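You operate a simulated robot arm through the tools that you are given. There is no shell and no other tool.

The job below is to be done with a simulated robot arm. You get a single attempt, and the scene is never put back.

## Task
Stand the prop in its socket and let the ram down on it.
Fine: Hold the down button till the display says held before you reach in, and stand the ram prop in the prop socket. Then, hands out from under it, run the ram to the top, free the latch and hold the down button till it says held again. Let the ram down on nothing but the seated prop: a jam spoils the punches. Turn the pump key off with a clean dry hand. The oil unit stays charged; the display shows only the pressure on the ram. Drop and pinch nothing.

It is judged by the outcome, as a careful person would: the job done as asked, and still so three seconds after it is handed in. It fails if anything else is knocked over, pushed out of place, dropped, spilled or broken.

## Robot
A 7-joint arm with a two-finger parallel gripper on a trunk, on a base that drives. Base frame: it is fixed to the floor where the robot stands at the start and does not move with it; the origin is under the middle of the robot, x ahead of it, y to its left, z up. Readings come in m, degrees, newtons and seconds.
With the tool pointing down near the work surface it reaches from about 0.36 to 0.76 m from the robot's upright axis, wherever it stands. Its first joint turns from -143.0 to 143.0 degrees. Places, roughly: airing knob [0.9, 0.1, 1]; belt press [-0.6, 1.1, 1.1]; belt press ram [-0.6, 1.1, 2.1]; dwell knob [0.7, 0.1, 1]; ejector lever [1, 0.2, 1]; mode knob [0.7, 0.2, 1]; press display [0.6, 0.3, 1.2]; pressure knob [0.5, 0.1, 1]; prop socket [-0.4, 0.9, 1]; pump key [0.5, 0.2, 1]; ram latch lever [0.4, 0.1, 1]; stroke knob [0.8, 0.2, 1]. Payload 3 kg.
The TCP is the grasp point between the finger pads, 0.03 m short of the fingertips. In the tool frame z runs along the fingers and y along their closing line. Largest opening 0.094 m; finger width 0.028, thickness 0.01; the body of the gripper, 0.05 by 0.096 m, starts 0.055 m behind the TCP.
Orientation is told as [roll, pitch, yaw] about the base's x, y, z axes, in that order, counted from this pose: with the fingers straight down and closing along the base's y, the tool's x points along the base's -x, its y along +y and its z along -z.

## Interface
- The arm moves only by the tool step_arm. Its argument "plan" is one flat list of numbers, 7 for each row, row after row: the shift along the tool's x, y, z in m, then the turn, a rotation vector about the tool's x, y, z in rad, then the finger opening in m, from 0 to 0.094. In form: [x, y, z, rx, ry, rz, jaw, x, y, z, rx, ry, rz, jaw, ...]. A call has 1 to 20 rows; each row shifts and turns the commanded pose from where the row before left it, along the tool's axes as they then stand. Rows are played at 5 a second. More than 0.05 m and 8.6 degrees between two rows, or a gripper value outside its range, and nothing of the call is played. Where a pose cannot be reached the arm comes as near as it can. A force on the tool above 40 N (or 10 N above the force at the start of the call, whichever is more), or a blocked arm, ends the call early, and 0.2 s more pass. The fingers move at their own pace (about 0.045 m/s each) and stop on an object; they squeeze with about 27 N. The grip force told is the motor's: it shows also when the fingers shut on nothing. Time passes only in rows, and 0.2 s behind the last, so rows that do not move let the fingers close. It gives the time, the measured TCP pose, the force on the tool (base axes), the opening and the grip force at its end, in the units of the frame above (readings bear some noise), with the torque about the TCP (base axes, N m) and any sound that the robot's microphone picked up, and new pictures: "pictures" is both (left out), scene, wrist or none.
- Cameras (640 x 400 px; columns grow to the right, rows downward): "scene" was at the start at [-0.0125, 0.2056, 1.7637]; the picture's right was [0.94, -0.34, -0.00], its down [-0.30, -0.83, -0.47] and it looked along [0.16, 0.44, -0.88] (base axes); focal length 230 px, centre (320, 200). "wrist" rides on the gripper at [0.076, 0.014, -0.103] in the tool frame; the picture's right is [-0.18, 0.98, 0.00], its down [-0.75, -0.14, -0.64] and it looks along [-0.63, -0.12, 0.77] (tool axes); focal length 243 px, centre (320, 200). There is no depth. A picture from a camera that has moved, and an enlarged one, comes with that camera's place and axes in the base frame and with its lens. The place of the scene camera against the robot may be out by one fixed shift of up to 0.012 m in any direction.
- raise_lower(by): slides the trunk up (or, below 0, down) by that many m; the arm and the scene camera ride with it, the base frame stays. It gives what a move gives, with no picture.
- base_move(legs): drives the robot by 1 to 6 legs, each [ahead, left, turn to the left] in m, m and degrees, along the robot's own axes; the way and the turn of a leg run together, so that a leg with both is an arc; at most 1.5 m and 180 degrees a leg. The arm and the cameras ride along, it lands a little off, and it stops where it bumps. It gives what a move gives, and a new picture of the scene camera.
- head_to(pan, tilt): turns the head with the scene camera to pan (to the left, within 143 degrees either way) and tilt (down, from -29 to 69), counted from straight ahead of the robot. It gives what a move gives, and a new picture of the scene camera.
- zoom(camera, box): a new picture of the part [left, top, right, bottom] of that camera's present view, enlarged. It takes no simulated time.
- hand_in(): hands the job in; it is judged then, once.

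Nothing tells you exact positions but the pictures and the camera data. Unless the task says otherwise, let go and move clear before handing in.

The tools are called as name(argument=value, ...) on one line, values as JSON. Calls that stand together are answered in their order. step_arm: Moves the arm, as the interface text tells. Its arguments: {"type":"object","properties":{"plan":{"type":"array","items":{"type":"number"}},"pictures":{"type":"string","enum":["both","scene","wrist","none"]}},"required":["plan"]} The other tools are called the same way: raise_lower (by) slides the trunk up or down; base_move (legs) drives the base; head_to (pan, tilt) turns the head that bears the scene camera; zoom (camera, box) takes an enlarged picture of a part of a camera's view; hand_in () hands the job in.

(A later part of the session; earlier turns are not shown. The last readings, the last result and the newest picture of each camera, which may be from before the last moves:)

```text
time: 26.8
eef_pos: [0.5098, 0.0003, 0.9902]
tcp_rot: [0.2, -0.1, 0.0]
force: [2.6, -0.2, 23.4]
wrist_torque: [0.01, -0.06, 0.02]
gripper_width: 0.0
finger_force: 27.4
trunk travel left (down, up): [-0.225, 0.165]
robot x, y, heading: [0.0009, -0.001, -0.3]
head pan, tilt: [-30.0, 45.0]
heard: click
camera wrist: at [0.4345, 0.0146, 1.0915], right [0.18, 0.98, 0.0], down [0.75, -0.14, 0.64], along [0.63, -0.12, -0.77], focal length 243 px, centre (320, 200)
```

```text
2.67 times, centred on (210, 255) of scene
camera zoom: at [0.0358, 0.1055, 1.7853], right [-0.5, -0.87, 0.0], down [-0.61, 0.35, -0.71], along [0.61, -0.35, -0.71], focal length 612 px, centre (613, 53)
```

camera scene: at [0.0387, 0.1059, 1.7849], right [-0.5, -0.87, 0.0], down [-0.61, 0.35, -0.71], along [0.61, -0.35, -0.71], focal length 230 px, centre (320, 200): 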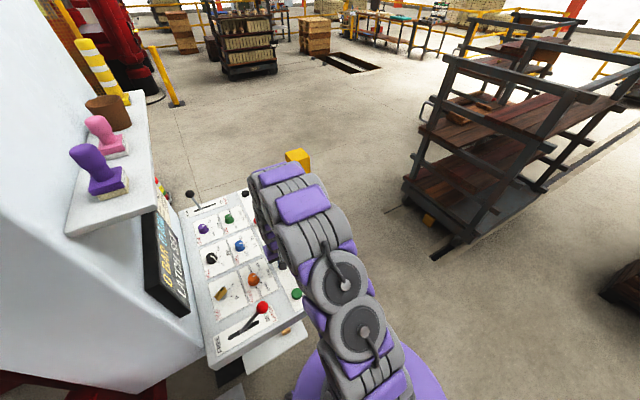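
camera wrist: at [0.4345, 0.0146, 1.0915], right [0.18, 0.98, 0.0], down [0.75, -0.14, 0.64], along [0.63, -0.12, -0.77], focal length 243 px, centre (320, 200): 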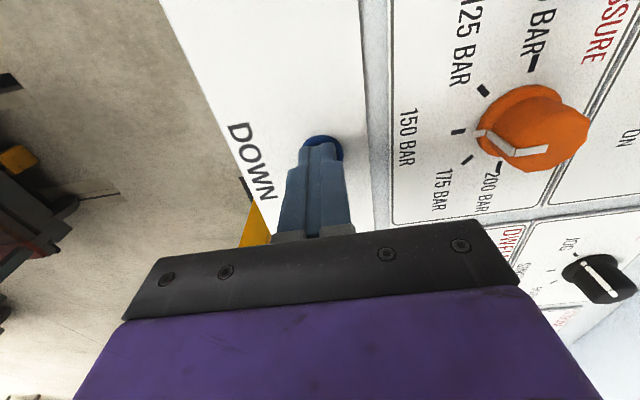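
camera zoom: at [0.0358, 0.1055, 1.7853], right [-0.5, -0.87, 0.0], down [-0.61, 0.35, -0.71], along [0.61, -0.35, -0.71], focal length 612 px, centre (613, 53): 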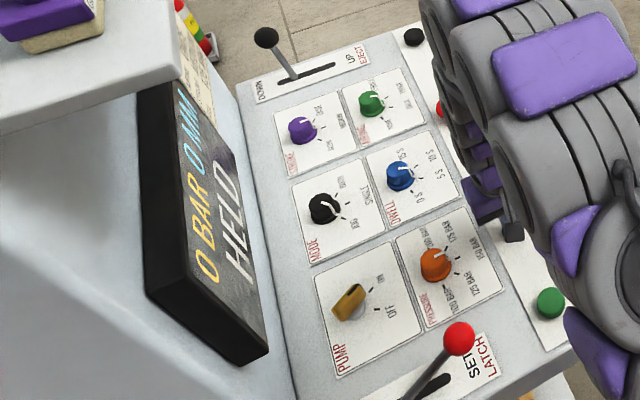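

The display now shows "0 BAR 0 MM HELD". I hold for a moment longer to be sure it stays, then release upward.

step_arm(plan=[0, 0, 0, 0, 0, 0, 0.0, 0, 0, 0, 0, 0, 0, 0.0, 0, 0, 0, 0, 0, 0, 0.0, 0, 0, 0, 0, 0, 0, 0.0, 0, 0, 0, 0, 0, 0, 0.0], pictures="none")

zoom(camera="scene", box=[130, 180, 290, 330])

step_arm(plan=[0, 0, -0.02, 0, 0, 0, 0.0, 0, 0, -0.04, 0, 0, 0, 0.0, 0, 0, -0.04, 0, 0, 0, 0.0, 0, 0, -0.04, 0, 0, 0, 0.0, 0, 0, -0.04, 0, 0, 0, 0.0, 0, 0, 0, 0, 0, 0, 0], pictures="none")

zoom(camera="scene", box=[130, 180, 290, 330])

```text
time: 28.0
eef_pos: [0.5109, 0.0002, 0.9896]
tcp_rot: [0.1, 0.0, 0.0]
force: [6.5, -0.9, 27.0]
wrist_torque: [0.0, -0.15, -0.02]
gripper_width: 0.0
finger_force: 27.0
trunk travel left (down, up): [-0.225, 0.165]
robot x, y, heading: [-0.0015, -0.0013, 0.0]
head pan, tilt: [-30.0, 45.0]
```

```text
2.67 times, centred on (210, 255) of scene
camera zoom: at [0.036, 0.1055, 1.7852], right [-0.5, -0.87, 0.0], down [-0.61, 0.35, -0.71], along [0.61, -0.35, -0.71], focal length 612 px, centre (613, 53)
```

zoom: 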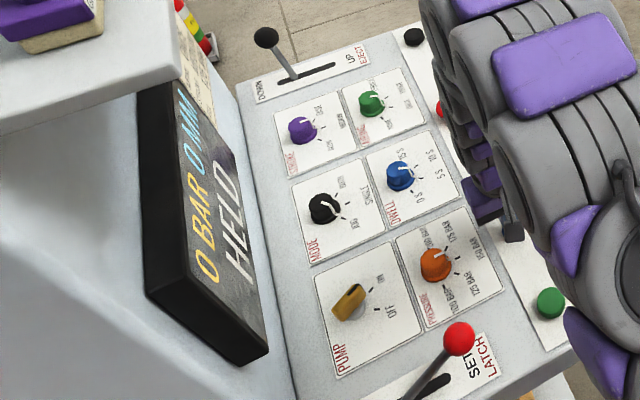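

```text
time: 29.4
eef_pos: [0.5098, 0.0007, 1.1679]
tcp_rot: [0.1, 0.1, 0.0]
force: [0.3, -0.3, -0.3]
wrist_torque: [0.02, 0.02, 0.0]
gripper_width: 0.0
finger_force: 27.0
trunk travel left (down, up): [-0.225, 0.165]
robot x, y, heading: [-0.002, -0.0066, -0.1]
head pan, tilt: [-30.0, 45.0]
```

```text
2.67 times, centred on (210, 255) of scene
camera zoom: at [0.039, 0.1058, 1.7849], right [-0.5, -0.87, 0.0], down [-0.61, 0.35, -0.71], along [0.61, -0.35, -0.71], focal length 612 px, centre (613, 53)
```

zoom: 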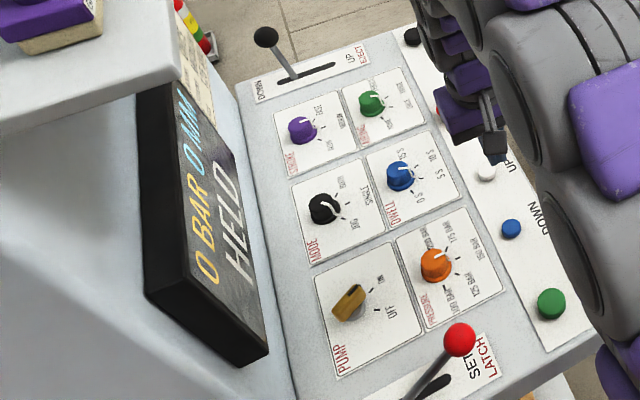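

The display remains HELD. I lift the gripper away from the panel, retract, then read the small notice near the display before going to the prop.

step_arm(plan=[0, 0, -0.04, 0, 0, 0, 0.0, 0, 0, -0.04, 0, 0, 0, 0.0, 0.02, 0, -0.04, 0, 0, 0, 0.0, 0.02, 0, -0.04, 0, 0, 0, 0.0, 0.02, 0, -0.04, 0, 0, 0, 0.03, 0.02, 0, -0.04, 0, 0, 0, 0.07, 0.03, 0, -0.02, 0, 0, 0, 0.07, 0.03, 0, 0, 0, 0, 0, 0.07, 0.03, 0, 0, 0, 0, 0, 0.07, 0, 0, 0, 0, 0, 0, 0.07], pictures="none")

head_to(pan=0, tilt=35)

head_to(pan=-30, tilt=45)

zoom(camera="scene", box=[130, 160, 230, 260])

```text
time: 31.6
eef_pos: [0.3423, 0.0028, 1.4278]
tcp_rot: [0.1, 0.0, 0.0]
force: [0.1, -1.5, -0.3]
wrist_torque: [0.0, 0.03, 0.01]
gripper_width: 0.07
finger_force: 0.0
trunk travel left (down, up): [-0.225, 0.165]
robot x, y, heading: [-0.0004, -0.0015, -0.1]
head pan, tilt: [-30.0, 45.0]
```

```text
time: 32.6
eef_pos: [0.3415, 0.0007, 1.4274]
tcp_rot: [0.1, 0.0, 0.0]
force: [-0.4, 0.6, 0.1]
wrist_torque: [0.01, 0.01, 0.02]
gripper_width: 0.0699
finger_force: 0.1
trunk travel left (down, up): [-0.225, 0.165]
robot x, y, heading: [0.0023, 0.0001, -0.0]
head pan, tilt: [0.0, 35.0]
camera scene: at [0.0538, 0.1464, 1.7997], right [0.0, -1.0, 0.0], down [-0.57, 0.0, -0.82], along [0.82, 0.0, -0.57], focal length 230 px, centre (320, 200)
```

scene: 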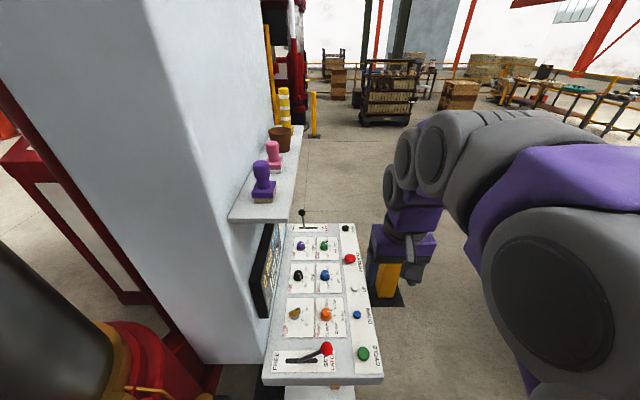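

```text
time: 33.5
eef_pos: [0.3408, 0.001, 1.4267]
tcp_rot: [0.0, 0.0, 0.0]
force: [-0.2, -1.8, -0.1]
wrist_torque: [-0.04, -0.04, 0.02]
gripper_width: 0.0699
finger_force: 0.1
trunk travel left (down, up): [-0.225, 0.165]
robot x, y, heading: [0.0023, -0.0028, 0.0]
head pan, tilt: [-30.0, 45.0]
camera scene: at [0.0362, 0.1058, 1.785], right [-0.5, -0.87, 0.0], down [-0.61, 0.35, -0.71], along [0.61, -0.35, -0.71], focal length 230 px, centre (320, 200)
```

scene: 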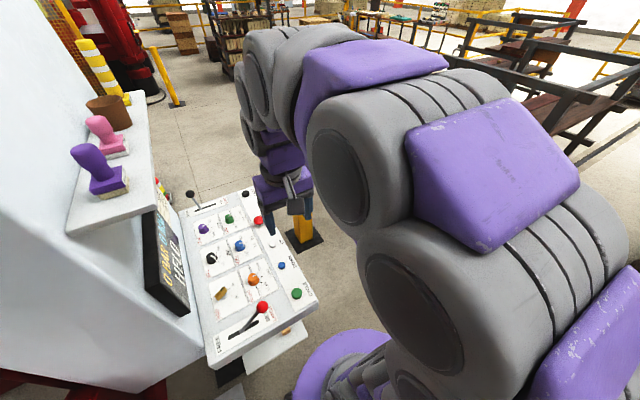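

```text
4.00 times, centred on (180, 210) of scene
camera zoom: at [0.0362, 0.1058, 1.785], right [-0.5, -0.87, 0.0], down [-0.61, 0.35, -0.71], along [0.61, -0.35, -0.71], focal length 919 px, centre (880, 160)
```

zoom: 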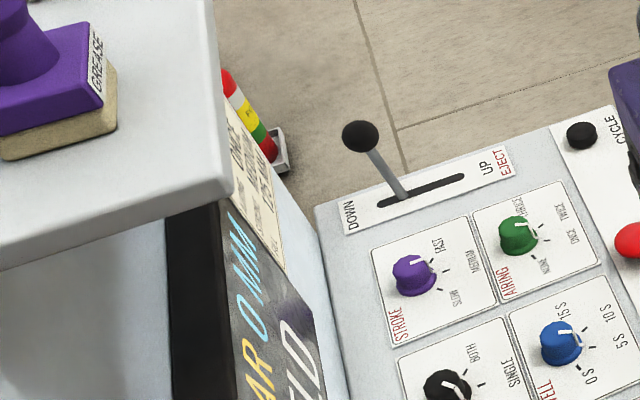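

There is a printed notice beside the display. I'll turn the wrist camera toward it to read it before doing more.

step_arm(plan=[-0.035, -0.02, 0, 0, 0, 0, 0.07, -0.035, -0.02, 0, 0, 0, 0, 0.07, -0.035, -0.02, 0, 0, 0, 0, 0.07, -0.035, -0.02, 0, 0, 0, 0, 0.07, -0.035, -0.02, 0, 0, 0, 0, 0.07, -0.035, -0.02, 0, 0, 0, 0, 0.07, -0.035, -0.02, 0, 0, 0, -0.14, 0.07, 0, 0, 0, 0, 0, -0.14, 0.07, 0, 0, 0, 0, 0, -0.14, 0.07, 0, 0, 0, 0, 0, -0.14, 0.07, 0, 0, 0, 0, 0, -0.14, 0.07, 0, 0, 0, 0, 0, -0.14, 0.07, 0, 0, 0, 0, 0, -0.14, 0.07, 0, 0, 0, 0, 0, -0.14, 0.07, 0, 0, 0, 0, 0, -0.14, 0.07, 0, 0, 0, 0, 0, 0, 0.07], pictures="wrist")

```text
time: 36.9
eef_pos: [0.5801, -0.1403, 1.4063]
tcp_rot: [0.1, -0.2, 72.4]
force: [0.2, 0.1, 0.1]
wrist_torque: [0.0, -0.01, -0.02]
gripper_width: 0.07
finger_force: 0.0
out of reach, approached as far as the arm can: row 7
trunk travel left (down, up): [-0.225, 0.165]
robot x, y, heading: [-0.0003, -0.0027, 0.1]
head pan, tilt: [-30.0, 45.0]
camera wrist: at [0.5435, -0.2088, 1.5083], right [-0.88, 0.47, 0.0], down [0.36, 0.67, 0.64], along [0.3, 0.57, -0.77], focal length 243 px, centre (320, 200)
```

wrist: 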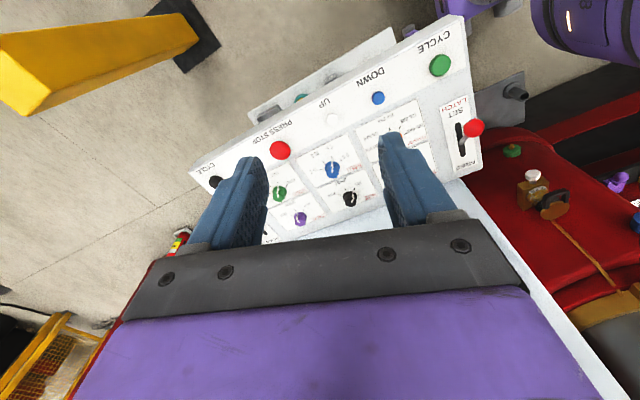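

The gripper body hides the notice. I tilt the tool up toward it.

step_arm(plan=[0, 0, 0, 0, -0.14, 0, 0.094, 0, 0, 0, 0, -0.14, 0, 0.094, 0, 0, 0, 0, -0.14, 0, 0.094, 0, 0, 0, 0, -0.14, 0, 0.094, 0, 0, 0, 0, -0.14, 0, 0.094, 0, 0, 0, 0, -0.14, 0, 0.094, 0, 0, 0, 0, 0, 0, 0.094], pictures="wrist")

zoom(camera="wrist", box=[200, 100, 400, 240])

```text
time: 38.5
eef_pos: [0.5801, -0.1408, 1.4067]
tcp_rot: [0.2, -48.3, 72.2]
force: [0.7, 0.2, -1.1]
wrist_torque: [-0.01, 0.01, -0.01]
gripper_width: 0.094
finger_force: 0.0
trunk travel left (down, up): [-0.225, 0.165]
robot x, y, heading: [0.0011, 0.0006, -0.1]
head pan, tilt: [-30.0, 45.0]
camera wrist: at [0.5284, -0.2582, 1.4173], right [-0.9, 0.42, 0.14], down [0.14, -0.02, 0.99], along [0.42, 0.91, -0.04], focal length 243 px, centre (320, 200)
```

wrist: 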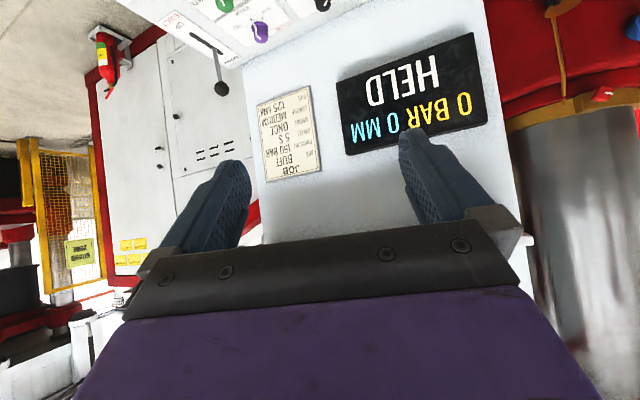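

```text
2.86 times, centred on (300, 170) of wrist
camera zoom: at [0.5284, -0.2582, 1.4173], right [-0.9, 0.42, 0.14], down [0.14, -0.02, 0.99], along [0.42, 0.91, -0.04], focal length 693 px, centre (377, 286)
```

zoom: 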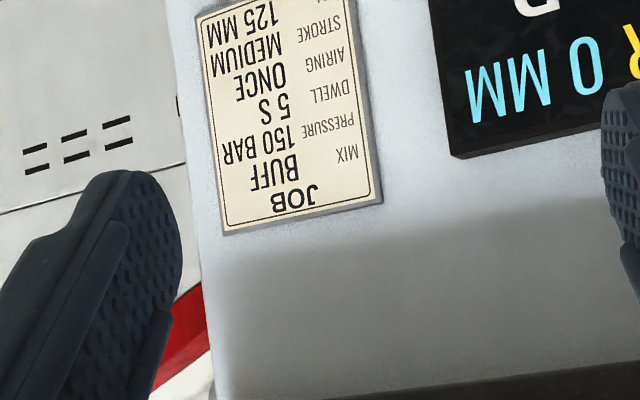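

The notice is only a job recipe; the display reads HELD. I undo the wrist turns, retract, and prepare to drive to the press.

step_arm(plan=[0, 0, 0, 0, 0.14, 0, 0.094, 0, 0, 0, 0, 0.14, 0, 0.094, 0, 0, 0, 0, 0.14, 0, 0.094, 0, 0, 0, 0, 0.14, 0, 0.094, 0, 0, 0, 0, 0.14, 0, 0.094, 0, 0, 0, 0, 0.14, 0, 0.094, 0, 0, 0, 0, 0, 0.14, 0.094, 0, 0, 0, 0, 0, 0.14, 0.094, 0, 0, 0, 0, 0, 0.14, 0.094, 0, 0, 0, 0, 0, 0.14, 0.094, 0, 0, 0, 0, 0, 0.14, 0.094, 0, 0, 0, 0, 0, 0.14, 0.094, 0, 0, 0, 0, 0, 0.14, 0.094, 0, 0, 0, 0, 0, 0.14, 0.094, 0, 0, 0, 0, 0, 0.14, 0.094, 0.02, 0.035, 0, 0, 0, 0, 0.094, 0.02, 0.035, 0, 0, 0, 0, 0.094, 0.02, 0.035, 0, 0, 0, 0, 0.094, 0.02, 0.035, 0, 0, 0, 0, 0.094, 0, 0, 0, 0, 0, 0, 0.094], pictures="none")

head_to(pan=0, tilt=45)

```text
time: 42.7
eef_pos: [0.501, -0.0006, 1.4069]
tcp_rot: [0.2, 0.1, 0.0]
force: [0.3, -0.2, 0.4]
wrist_torque: [0.02, 0.0, -0.02]
gripper_width: 0.0938
finger_force: 0.0
trunk travel left (down, up): [-0.225, 0.165]
robot x, y, heading: [-0.0035, 0.0009, -0.2]
head pan, tilt: [-30.0, 45.0]
```

```text
time: 43.7
eef_pos: [0.5015, -0.0028, 1.4078]
tcp_rot: [0.0, 0.1, 0.0]
force: [-0.8, -0.3, -0.1]
wrist_torque: [-0.01, -0.03, 0.02]
gripper_width: 0.0936
finger_force: 0.1
trunk travel left (down, up): [-0.225, 0.165]
robot x, y, heading: [-0.001, -0.0021, -0.3]
head pan, tilt: [0.0, 45.0]
camera scene: at [0.0488, 0.1463, 1.7849], right [0.0, -1.0, 0.0], down [-0.71, 0.0, -0.71], along [0.71, 0.0, -0.71], focal length 230 px, centre (320, 200)
```

scene: 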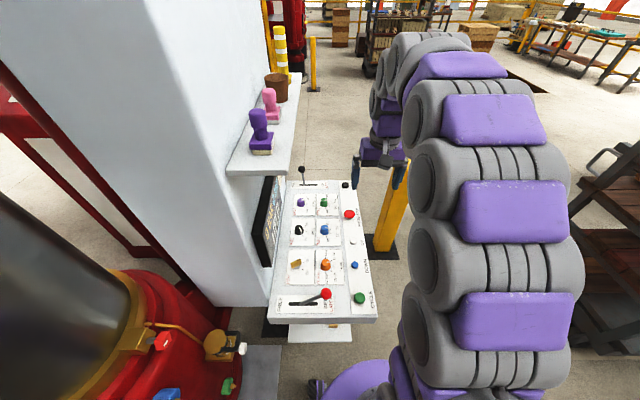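

The arm is in front of the robot, clear above the panel. I drive back, turn left to face the press, and look.

base_move(legs=[[-0.25, 0, 0], [0, 0, 90]])

head_to(pan=0, tilt=60)

head_to(pan=0, tilt=15)

```text
time: 49.3
eef_pos: [-0.2436, 0.4987, 1.4082]
tcp_rot: [0.2, 0.0, 90.3]
force: [0.4, 0.6, -0.3]
wrist_torque: [0.03, 0.0, 0.01]
gripper_width: 0.094
finger_force: 0.1
trunk travel left (down, up): [-0.225, 0.165]
robot x, y, heading: [-0.2458, -0.0014, 90.3]
head pan, tilt: [0.0, 45.0]
camera scene: at [-0.3898, 0.0593, 1.7849], right [1.0, 0.0, 0.0], down [0.0, -0.71, -0.71], along [0.0, 0.71, -0.71], focal length 230 px, centre (320, 200)
```

scene: 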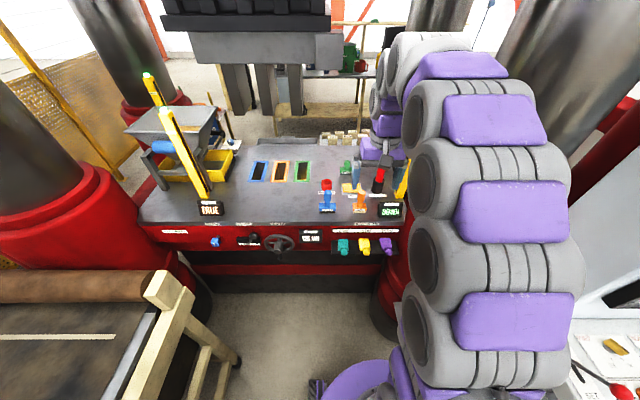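

```text
time: 50.1
eef_pos: [-0.2451, 0.4987, 1.4079]
tcp_rot: [0.0, 0.0, 90.2]
force: [-0.6, -0.2, -0.6]
wrist_torque: [0.0, 0.04, -0.02]
gripper_width: 0.0939
finger_force: 0.0
trunk travel left (down, up): [-0.225, 0.165]
robot x, y, heading: [-0.241, 0.0016, 90.2]
head pan, tilt: [0.0, 60.0]
camera scene: at [-0.3897, 0.0446, 1.7655], right [1.0, 0.0, 0.0], down [0.0, -0.87, -0.5], along [0.0, 0.5, -0.87], focal length 230 px, centre (320, 200)
```

scene: 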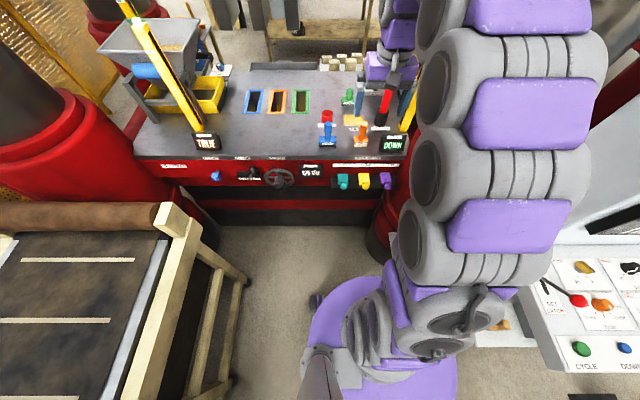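

```text
time: 51.2
eef_pos: [-0.2438, 0.4974, 1.4087]
tcp_rot: [0.1, 0.0, 90.2]
force: [-1.0, 0.3, -0.6]
wrist_torque: [0.03, -0.01, 0.02]
gripper_width: 0.0942
finger_force: 0.0
trunk travel left (down, up): [-0.225, 0.165]
robot x, y, heading: [-0.2421, -0.0047, 90.2]
head pan, tilt: [0.0, 15.0]
camera scene: at [-0.3899, 0.0715, 1.8316], right [1.0, 0.0, 0.0], down [0.0, -0.26, -0.97], along [0.0, 0.97, -0.26], focal length 230 px, centre (320, 200)
```

scene: 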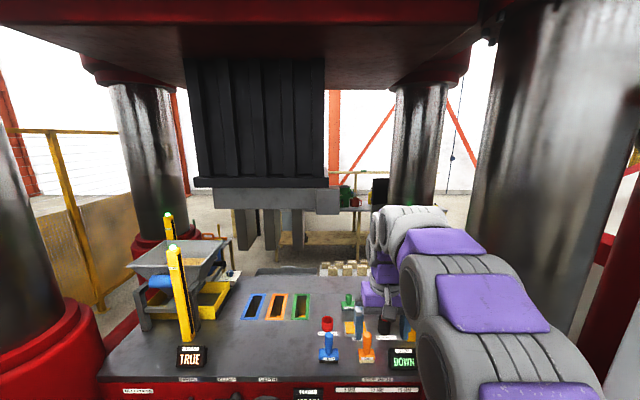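

The ram hangs with its grey right-hand pad above the socket at roughly z≈1.5; everything is clear for a small advance. I drive 0.2 m ahead and measure the prop and socket.

base_move(legs=[[0.2, 0, 0]])

head_to(pan=-5, tilt=40)

zoom(camera="scene", box=[260, 100, 460, 240])

head_to(pan=-5, tilt=10)

zoom(camera="scene", box=[220, 160, 460, 400])

```text
time: 52.8
eef_pos: [-0.243, 0.6975, 1.4071]
tcp_rot: [0.1, 0.1, 90.0]
force: [0.1, 0.9, -0.4]
wrist_torque: [-0.01, 0.03, 0.02]
gripper_width: 0.0942
finger_force: 0.1
trunk travel left (down, up): [-0.225, 0.165]
robot x, y, heading: [-0.2427, 0.2008, 90.0]
head pan, tilt: [0.0, 15.0]
camera scene: at [-0.3896, 0.2702, 1.8317], right [1.0, 0.0, 0.0], down [0.0, -0.26, -0.97], along [0.0, 0.97, -0.26], focal length 230 px, centre (320, 200)
```

scene: 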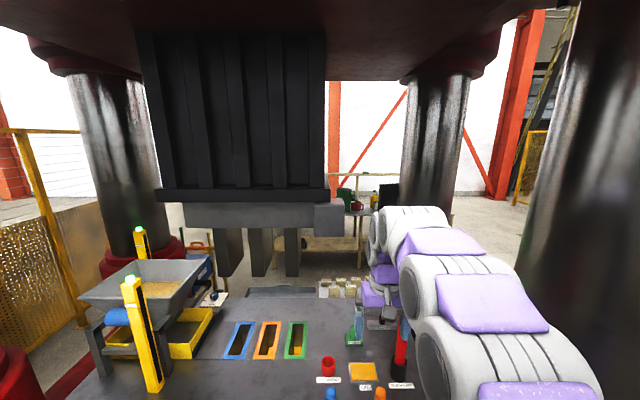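

```text
time: 53.6
eef_pos: [-0.2437, 0.6947, 1.4072]
tcp_rot: [0.1, 0.0, 90.2]
force: [0.7, 0.6, 0.0]
wrist_torque: [-0.02, -0.04, 0.02]
gripper_width: 0.0937
finger_force: 0.0
trunk travel left (down, up): [-0.225, 0.165]
robot x, y, heading: [-0.2455, 0.1961, 90.1]
head pan, tilt: [-5.0, 40.0]
camera scene: at [-0.3828, 0.2602, 1.7922], right [1.0, -0.09, 0.0], down [-0.05, -0.64, -0.77], along [0.07, 0.76, -0.64], focal length 230 px, centre (320, 200)
```

scene: 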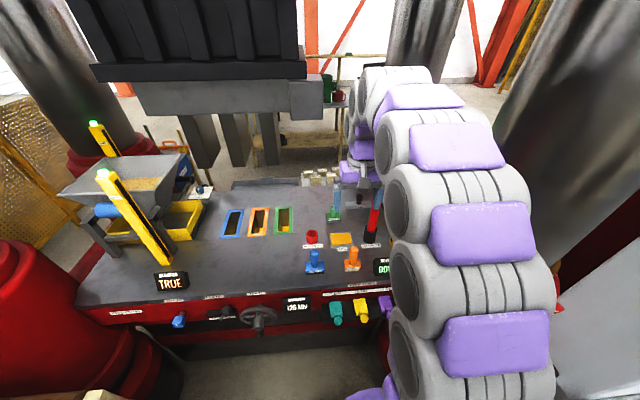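

```text
2.86 times, centred on (360, 170) of scene
camera zoom: at [-0.3828, 0.2602, 1.7922], right [1.0, -0.09, 0.0], down [-0.05, -0.64, -0.77], along [0.07, 0.76, -0.64], focal length 656 px, centre (206, 286)
```

zoom: 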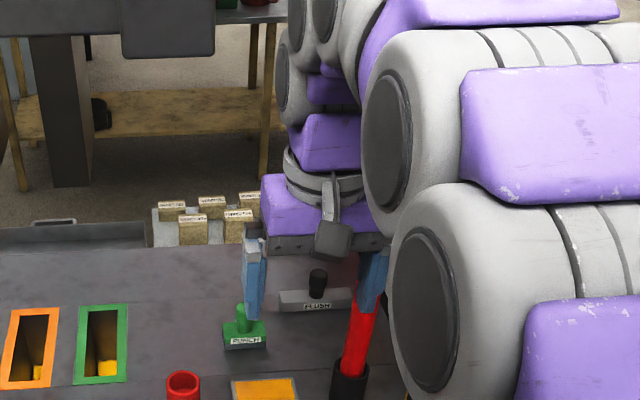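

```text
time: 54.6
eef_pos: [-0.2435, 0.6934, 1.4087]
tcp_rot: [0.1, 0.0, 90.1]
force: [0.0, 1.2, -0.5]
wrist_torque: [0.03, -0.01, -0.03]
gripper_width: 0.0939
finger_force: 0.0
trunk travel left (down, up): [-0.225, 0.165]
robot x, y, heading: [-0.2422, 0.1976, 90.4]
head pan, tilt: [-5.0, 10.0]
camera scene: at [-0.3821, 0.268, 1.8398], right [1.0, -0.09, 0.0], down [-0.01, -0.18, -0.98], along [0.08, 0.98, -0.18], focal length 230 px, centre (320, 200)
```

scene: 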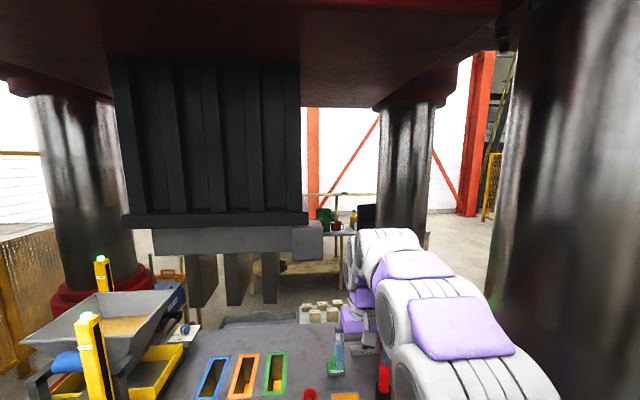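

```text
1.67 times, centred on (340, 280) of scene
camera zoom: at [-0.3821, 0.268, 1.8398], right [1.0, -0.09, 0.0], down [-0.01, -0.18, -0.98], along [0.08, 0.98, -0.18], focal length 383 px, centre (287, 67)
```

zoom: 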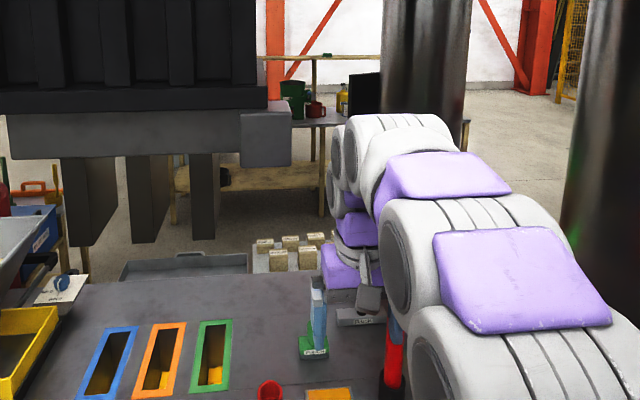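

Now a look through the wrist camera, which has more trustworthy geometry, to measure prop and socket.

step_arm(plan=[0, 0, 0, 0, 0, 0, 0.094], pictures="wrist")

zoom(camera="wrist", box=[200, 40, 440, 240])

```text
time: 55.0
eef_pos: [-0.2426, 0.6937, 1.4075]
tcp_rot: [0.1, 0.0, 90.1]
force: [-1.0, 0.8, -0.2]
wrist_torque: [0.0, 0.02, 0.0]
gripper_width: 0.0941
finger_force: 0.1
trunk travel left (down, up): [-0.225, 0.165]
robot x, y, heading: [-0.2404, 0.1985, 90.1]
head pan, tilt: [-5.0, 10.0]
camera wrist: at [-0.2568, 0.6181, 1.5105], right [-0.98, 0.18, 0.0], down [0.14, 0.75, 0.64], along [0.12, 0.63, -0.77], focal length 243 px, centre (320, 200)
```

wrist: 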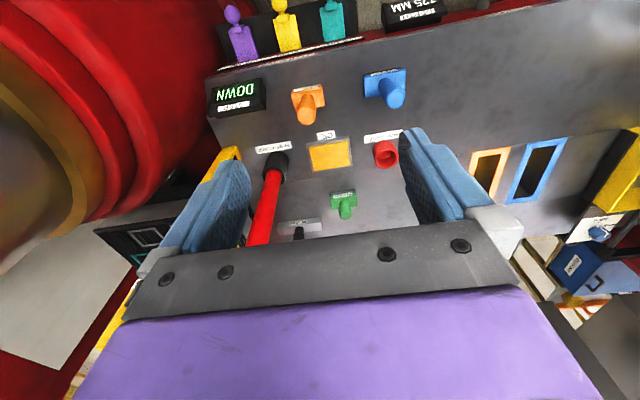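

```text
2.00 times, centred on (320, 140) of wrist
camera zoom: at [-0.2568, 0.6181, 1.5105], right [-0.98, 0.18, 0.0], down [0.14, 0.75, 0.64], along [0.12, 0.63, -0.77], focal length 485 px, centre (320, 320)
```

zoom: 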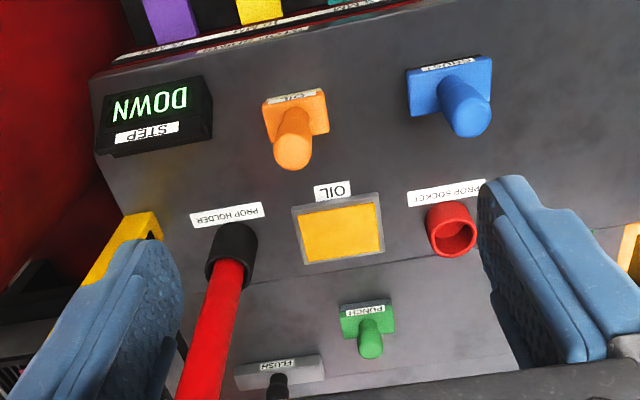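

I need a second wrist view for depth; I shift the gripper sideways 0.1 m at the same height.

step_arm(plan=[0, 0.03, -0.02, 0, 0, 0, 0.094, 0, 0.03, -0.02, 0, 0, 0, 0.094, 0, 0.03, -0.02, 0, 0, 0, 0.094, 0, 0.02, -0.02, 0, 0, 0, 0.094, 0, 0, 0, 0, 0, 0, 0.094], pictures="wrist")

zoom(camera="wrist", box=[200, 40, 440, 240])

```text
time: 56.2
eef_pos: [-0.3468, 0.695, 1.4834]
tcp_rot: [0.0, -0.1, 90.0]
force: [0.8, 1.1, 0.3]
wrist_torque: [0.01, -0.02, -0.02]
gripper_width: 0.094
finger_force: 0.0
out of reach, approached as far as the arm can: row 4
trunk travel left (down, up): [-0.225, 0.165]
robot x, y, heading: [-0.2477, 0.1918, 90.3]
head pan, tilt: [-5.0, 10.0]
camera wrist: at [-0.3596, 0.6181, 1.5854], right [-0.98, 0.18, 0.0], down [0.14, 0.75, 0.64], along [0.12, 0.63, -0.77], focal length 243 px, centre (320, 200)
```

wrist: 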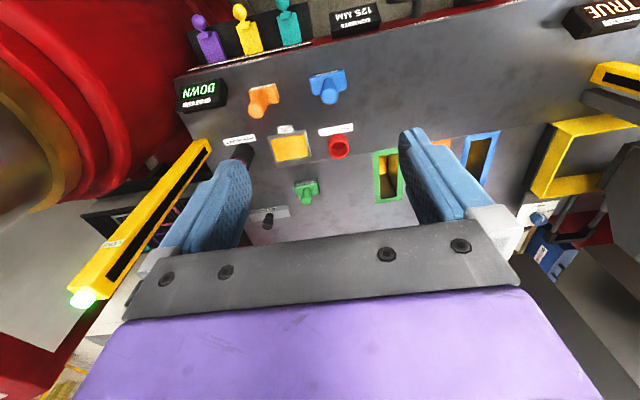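

```text
2.00 times, centred on (320, 140) of wrist
camera zoom: at [-0.3596, 0.6181, 1.5854], right [-0.98, 0.18, 0.0], down [0.14, 0.75, 0.64], along [0.12, 0.63, -0.77], focal length 485 px, centre (320, 320)
```

zoom: 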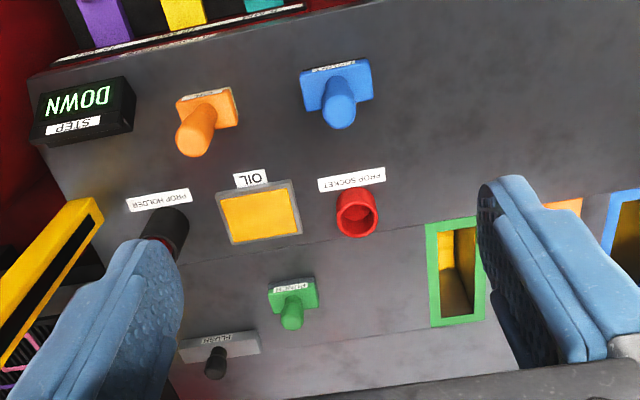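

From two wrist views: socket rim ≈ (-0.355, 0.919, 1.03), prop axis ≈ (-0.10, 0.918), bench top ≈ 0.985, ram pad bottom ≈ 1.55 right above the socket. I now move in front of the prop and tilt the tool to horizontal.

step_arm(plan=[-0.005, -0.03, 0.03, 0, 0, 0, 0.08, -0.005, -0.03, 0.03, 0, 0, 0, 0.08, -0.01, -0.02, 0.035, 0, 0, 0, 0.08, -0.015, -0.02, 0.035, 0, 0, 0, 0.08, -0.015, 0, 0.03, 0, 0, 0, 0.08, 0, 0, 0, 0, -0.14, 0, 0.08, 0, 0, 0, 0, -0.14, 0, 0.08, 0, 0, 0, 0, -0.14, 0, 0.08, 0, 0, 0, 0, -0.14, 0, 0.08, 0, 0, 0, 0, -0.14, 0, 0.08, 0, 0, 0, 0, -0.14, 0, 0.08, 0, 0, 0, 0, -0.14, 0, 0.08, 0, 0, 0, 0, -0.14, 0, 0.08, 0, 0, 0, 0, -0.14, 0, 0.08, 0, 0, 0, 0, -0.14, 0, 0.08, 0, 0, 0, 0, -0.14, 0, 0.08, 0, 0, 0, 0, 0, 0, 0.08], pictures="both")

```text
time: 59.8
eef_pos: [-0.2357, 0.8092, 1.3691]
tcp_rot: [2.7, -88.2, 87.4]
force: [0.1, -0.1, -0.5]
wrist_torque: [0.03, -0.01, 0.01]
gripper_width: 0.0799
finger_force: 0.0
out of reach, approached as far as the arm can: row 13, 14, 15, 16
trunk travel left (down, up): [-0.225, 0.165]
robot x, y, heading: [-0.2417, 0.1993, 89.9]
head pan, tilt: [-5.0, 10.0]
camera scene: at [-0.3814, 0.2672, 1.8399], right [1.0, -0.09, 0.0], down [-0.01, -0.17, -0.98], along [0.08, 0.98, -0.17], focal length 230 px, centre (320, 200)
camera wrist: at [-0.2497, 0.7042, 1.296], right [-0.98, 0.0, 0.19], down [0.14, -0.62, 0.77], along [0.12, 0.79, 0.61], focal length 243 px, centre (320, 200)
```

scene: 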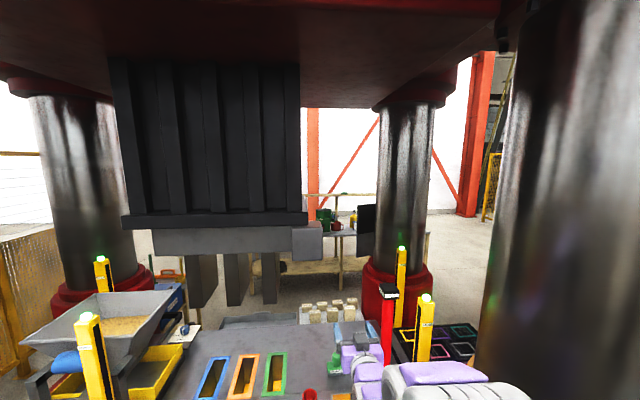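
wrist: 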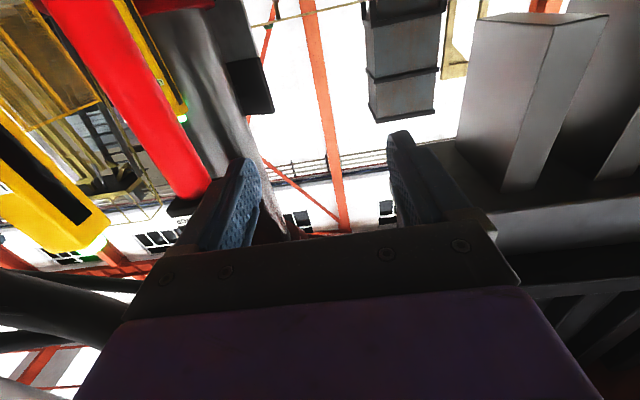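

The tool is horizontal but the wrist camera ended up below it, looking up. I try rolling the gripper about its own axis so the camera sits on top, looking down at the bench, moving slightly forward first.

step_arm(plan=[0, 0, 0.02, 0, 0, 0, 0.08, 0, 0, 0, 0, 0, 0.14, 0.08, 0, 0, 0, 0, 0, 0.14, 0.08, 0, 0, 0, 0, 0, 0.14, 0.08, 0, 0, 0, 0, 0, 0.14, 0.08, 0, 0, 0, 0, 0, 0.14, 0.08, 0, 0, 0, 0, 0, 0.14, 0.08, 0, 0, 0, 0, 0, 0.14, 0.08, 0, 0, 0, 0, 0, 0.14, 0.08, 0, 0, 0, 0, 0, 0.14, 0.08, 0, 0, 0, 0, 0, 0.14, 0.08, 0, 0, 0, 0, 0, 0.14, 0.08, 0, 0, 0, 0, 0, 0, 0.08], pictures="both")

```text
time: 62.6
eef_pos: [-0.2351, 0.8293, 1.3691]
tcp_rot: [88.2, -1.6, 0.2]
force: [-1.8, 0.1, -0.7]
wrist_torque: [-0.02, -0.02, -0.01]
gripper_width: 0.0799
finger_force: 0.0
trunk travel left (down, up): [-0.225, 0.165]
robot x, y, heading: [-0.244, 0.1916, 90.1]
head pan, tilt: [-5.0, 10.0]
camera scene: at [-0.3807, 0.2676, 1.84], right [1.0, -0.09, 0.0], down [-0.01, -0.17, -0.98], along [0.08, 0.98, -0.18], focal length 230 px, centre (320, 200)
camera wrist: at [-0.3111, 0.7275, 1.3837], right [0.16, 0.03, 0.99], down [0.76, -0.64, -0.1], along [0.63, 0.76, -0.12], focal length 243 px, centre (320, 200)
```

scene: 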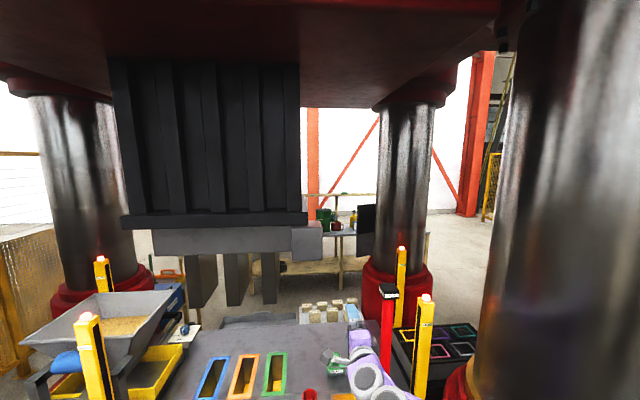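
wrist: 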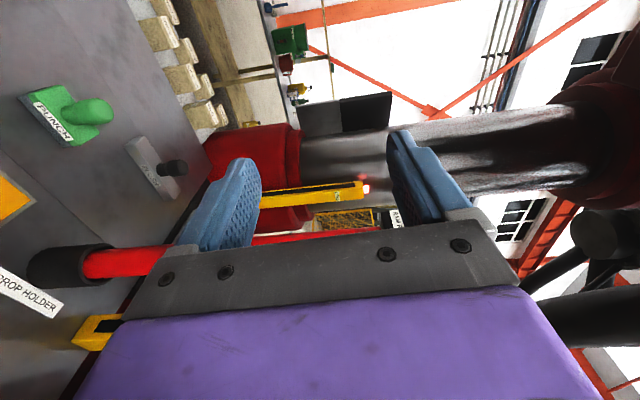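

It rolls freely; I continue the other 90° so the camera is on top.

step_arm(plan=[0, 0, 0, 0, 0, 0.1456, 0.08, 0, 0, 0, 0, 0, 0.1456, 0.08, 0, 0, 0, 0, 0, 0.1456, 0.08, 0, 0, 0, 0, 0, 0.1456, 0.08, 0, 0, 0, 0, 0, 0.1456, 0.08, 0, 0, 0, 0, 0, 0.1456, 0.08, 0, 0, 0, 0, 0, 0.1456, 0.08, 0, 0, 0, 0, 0, 0.1456, 0.08, 0, 0, 0, 0, 0, 0.1456, 0.08, 0, 0, 0, 0, 0, 0.1456, 0.08, 0, 0, 0, 0, 0, 0.1456, 0.08, 0, 0, 0, 0, 0, 0, 0.08], pictures="both")

```text
time: 65.2
eef_pos: [-0.236, 0.8299, 1.3687]
tcp_rot: [-6.1, 88.2, -96.0]
force: [1.0, 0.4, 0.5]
wrist_torque: [-0.01, 0.0, 0.01]
gripper_width: 0.0799
finger_force: 0.0
trunk travel left (down, up): [-0.225, 0.165]
robot x, y, heading: [-0.2457, 0.1968, 90.1]
head pan, tilt: [-5.0, 10.0]
camera scene: at [-0.3807, 0.2676, 1.84], right [1.0, -0.09, 0.0], down [-0.01, -0.17, -0.98], along [0.08, 0.98, -0.18], focal length 230 px, centre (320, 200)
camera wrist: at [-0.2197, 0.7298, 1.4478], right [0.98, 0.0, -0.19], down [-0.14, -0.67, -0.73], along [-0.12, 0.75, -0.65], focal length 243 px, centre (320, 200)
```

scene: 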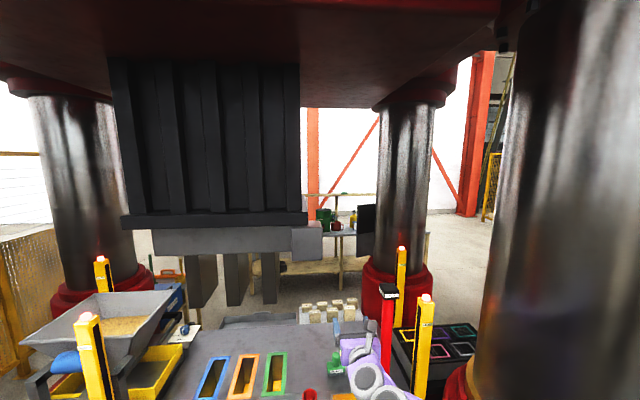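
wrist: 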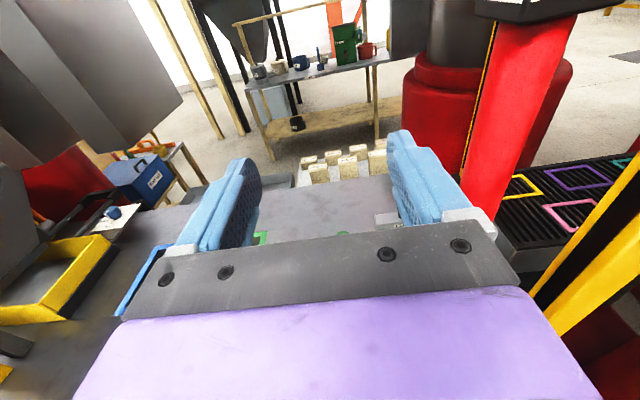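

The camera now sits on top and the prop is to the right of the gripper. I lower to mid-height and line up with the prop in x, keeping short of it.

step_arm(plan=[0, 0, -0.01, 0, 0.031, 0, 0.08, -0.03, 0.02, -0.005, 0, 0, 0, 0.08, -0.03, 0.025, -0.002, 0, 0, 0, 0.08, -0.03, 0.03, 0, 0, 0, 0, 0.08, -0.03, 0.03, 0, 0, 0, 0, 0.08, -0.03, 0.03, 0, 0, 0, 0, 0.08, 0, 0, 0, 0, 0, 0, 0.08], pictures="both")

zoom(camera="wrist", box=[180, 0, 480, 240])

```text
time: 66.8
eef_pos: [-0.1094, 0.821, 1.2328]
tcp_rot: [98.8, 89.9, 9.1]
force: [0.8, 0.5, -0.5]
wrist_torque: [0.02, -0.03, 0.01]
gripper_width: 0.0799
finger_force: 0.0
out of reach, approached as far as the arm can: row 2, 3
trunk travel left (down, up): [-0.225, 0.165]
robot x, y, heading: [-0.2493, 0.1944, 90.1]
head pan, tilt: [-5.0, 10.0]
camera scene: at [-0.382, 0.2677, 1.84], right [1.0, -0.09, 0.0], down [-0.01, -0.17, -0.98], along [0.08, 0.98, -0.18], focal length 230 px, centre (320, 200)
camera wrist: at [-0.0948, 0.7194, 1.3088], right [0.98, 0.0, -0.18], down [-0.14, -0.64, -0.75], along [-0.12, 0.77, -0.63], focal length 243 px, centre (320, 200)
```

scene: 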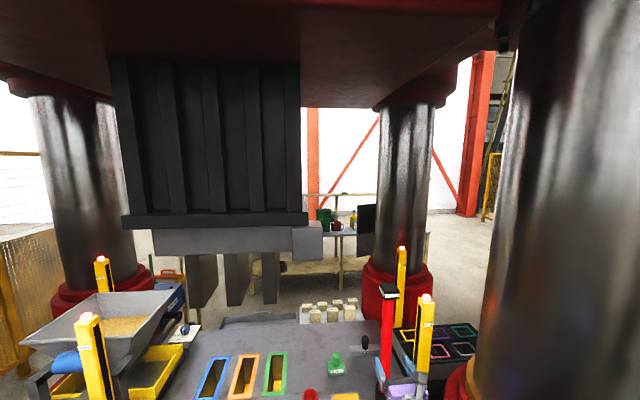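
wrist: 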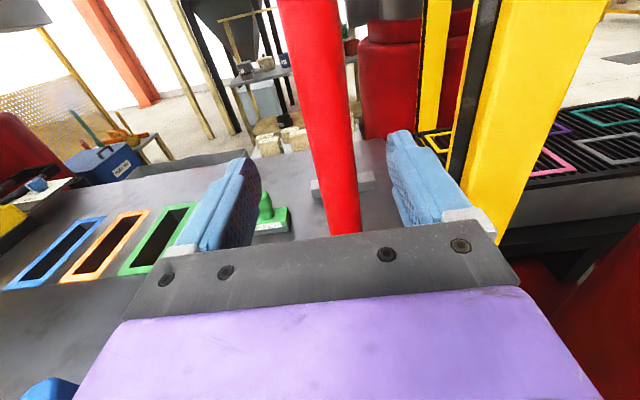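

```text
1.67 times, centred on (330, 120) of wrist
camera zoom: at [-0.0948, 0.7194, 1.3088], right [0.98, 0.0, -0.18], down [-0.14, -0.64, -0.75], along [-0.12, 0.77, -0.63], focal length 404 px, centre (303, 333)
```

zoom: 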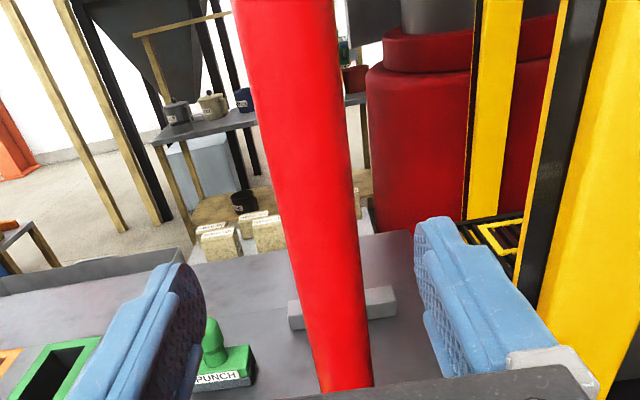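

The prop lies between the open fingers; its axis ≈ (-0.101, 0.896). Before gripping I take a careful head view of holder and socket to get the exact offset between them.

head_to(pan=-8, tilt=50)

zoom(camera="scene", box=[280, 140, 440, 240])

zoom(camera="scene", box=[280, 160, 340, 200])

```text
time: 67.9
eef_pos: [-0.1063, 0.8225, 1.233]
tcp_rot: [-88.6, 89.9, -178.6]
force: [-0.5, -0.4, 0.5]
wrist_torque: [0.01, -0.02, -0.02]
gripper_width: 0.0801
finger_force: 0.1
trunk travel left (down, up): [-0.225, 0.165]
robot x, y, heading: [-0.241, 0.1955, 90.2]
head pan, tilt: [-8.0, 50.0]
camera scene: at [-0.3793, 0.2515, 1.7781], right [0.99, -0.14, 0.0], down [-0.1, -0.76, -0.64], along [0.09, 0.64, -0.77], focal length 230 px, centre (320, 200)
```

scene: 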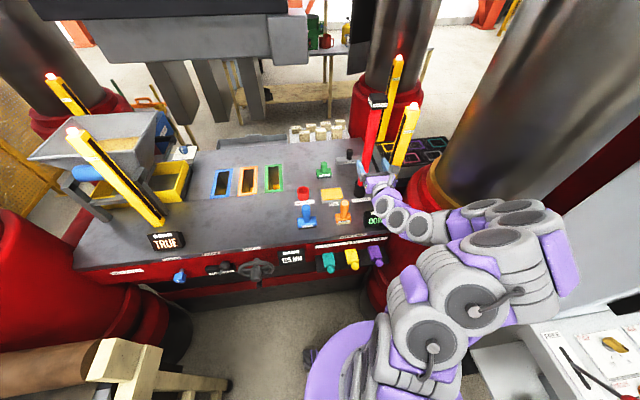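

```text
4.00 times, centred on (360, 190) of scene
camera zoom: at [-0.3793, 0.2515, 1.7781], right [0.99, -0.14, 0.0], down [-0.1, -0.76, -0.64], along [0.09, 0.64, -0.77], focal length 919 px, centre (160, 240)
```

zoom: 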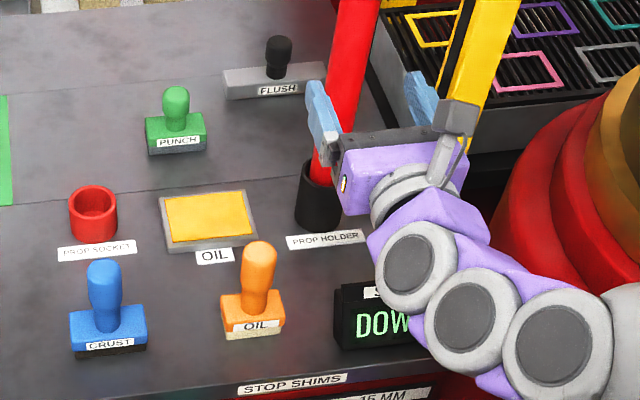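

```text
10.00 times, centred on (310, 180) of scene
camera zoom: at [-0.3793, 0.2515, 1.7781], right [0.99, -0.14, 0.0], down [-0.1, -0.76, -0.64], along [0.09, 0.64, -0.77], focal length 2297 px, centre (420, 400)
```

zoom: 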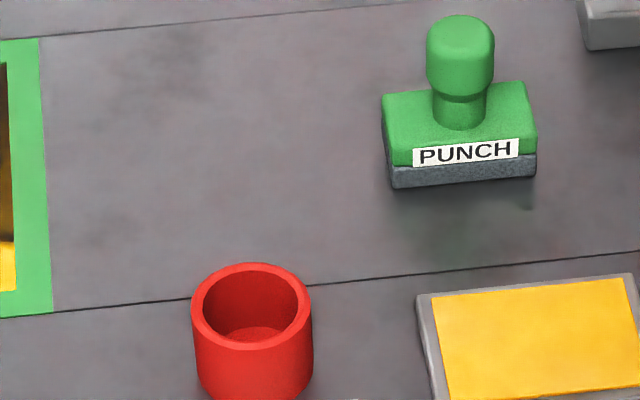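

From both cameras: bench top z≈1.00, socket is offset from the holder by about (-0.251, +0.018). I'll grip the pole higher (z≈1.34) so the hand doesn't hide the socket from the head camera: raise, centre on the pole, and check.

step_arm(plan=[0.03, 0.003, 0, 0, 0, 0, 0.08, 0.03, 0.003, 0, 0, 0, 0, 0.08, 0.03, 0.003, 0, 0, 0, 0, 0.08, 0.017, 0, 0, 0, 0, 0, 0.08, 0, 0, 0, 0, 0, 0, 0.08], pictures="wrist")

zoom(camera="wrist", box=[180, 0, 480, 240])

zoom(camera="scene", box=[320, 60, 460, 240])

```text
time: 69.1
eef_pos: [-0.0976, 0.8219, 1.3392]
tcp_rot: [-80.4, 89.9, -170.2]
force: [0.3, 0.1, 0.2]
wrist_torque: [-0.02, -0.04, 0.0]
gripper_width: 0.0801
finger_force: 0.1
trunk travel left (down, up): [-0.225, 0.165]
robot x, y, heading: [-0.2436, 0.1988, 89.9]
head pan, tilt: [-8.0, 50.0]
camera wrist: at [-0.0825, 0.7198, 1.415], right [0.98, 0.0, -0.19], down [-0.14, -0.64, -0.75], along [-0.12, 0.77, -0.63], focal length 243 px, centre (320, 200)
```

wrist: 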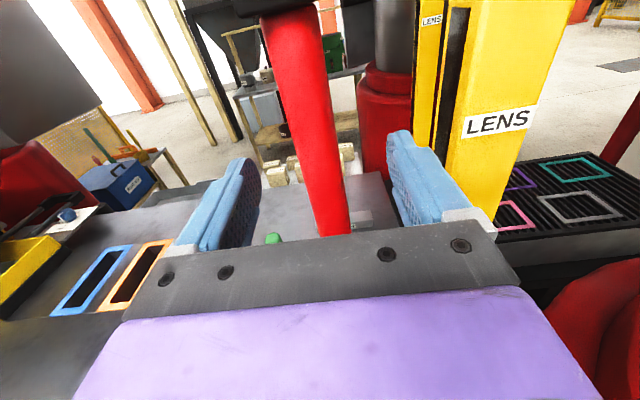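

```text
1.67 times, centred on (330, 120) of wrist
camera zoom: at [-0.0825, 0.7198, 1.415], right [0.98, 0.0, -0.19], down [-0.14, -0.64, -0.75], along [-0.12, 0.77, -0.63], focal length 404 px, centre (303, 333)
```

zoom: 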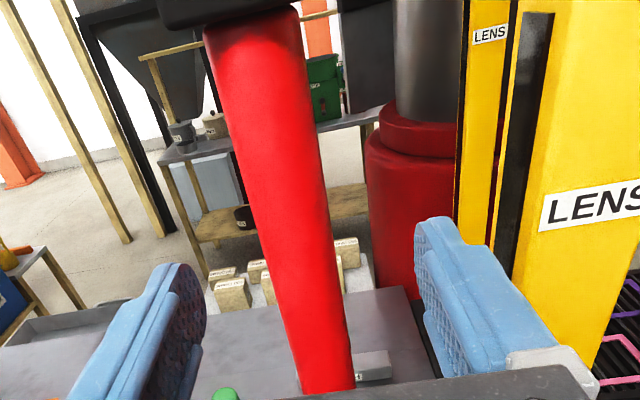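

```text
2.22 times, centred on (390, 150) of scene
camera zoom: at [-0.377, 0.2511, 1.7782], right [0.99, -0.14, 0.0], down [-0.11, -0.76, -0.64], along [0.09, 0.64, -0.77], focal length 510 px, centre (164, 311)
```

zoom: 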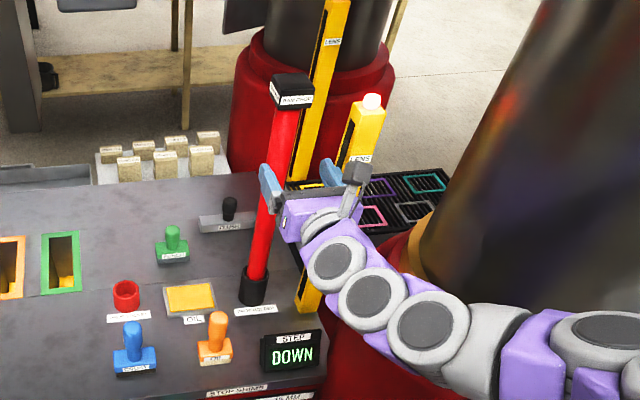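

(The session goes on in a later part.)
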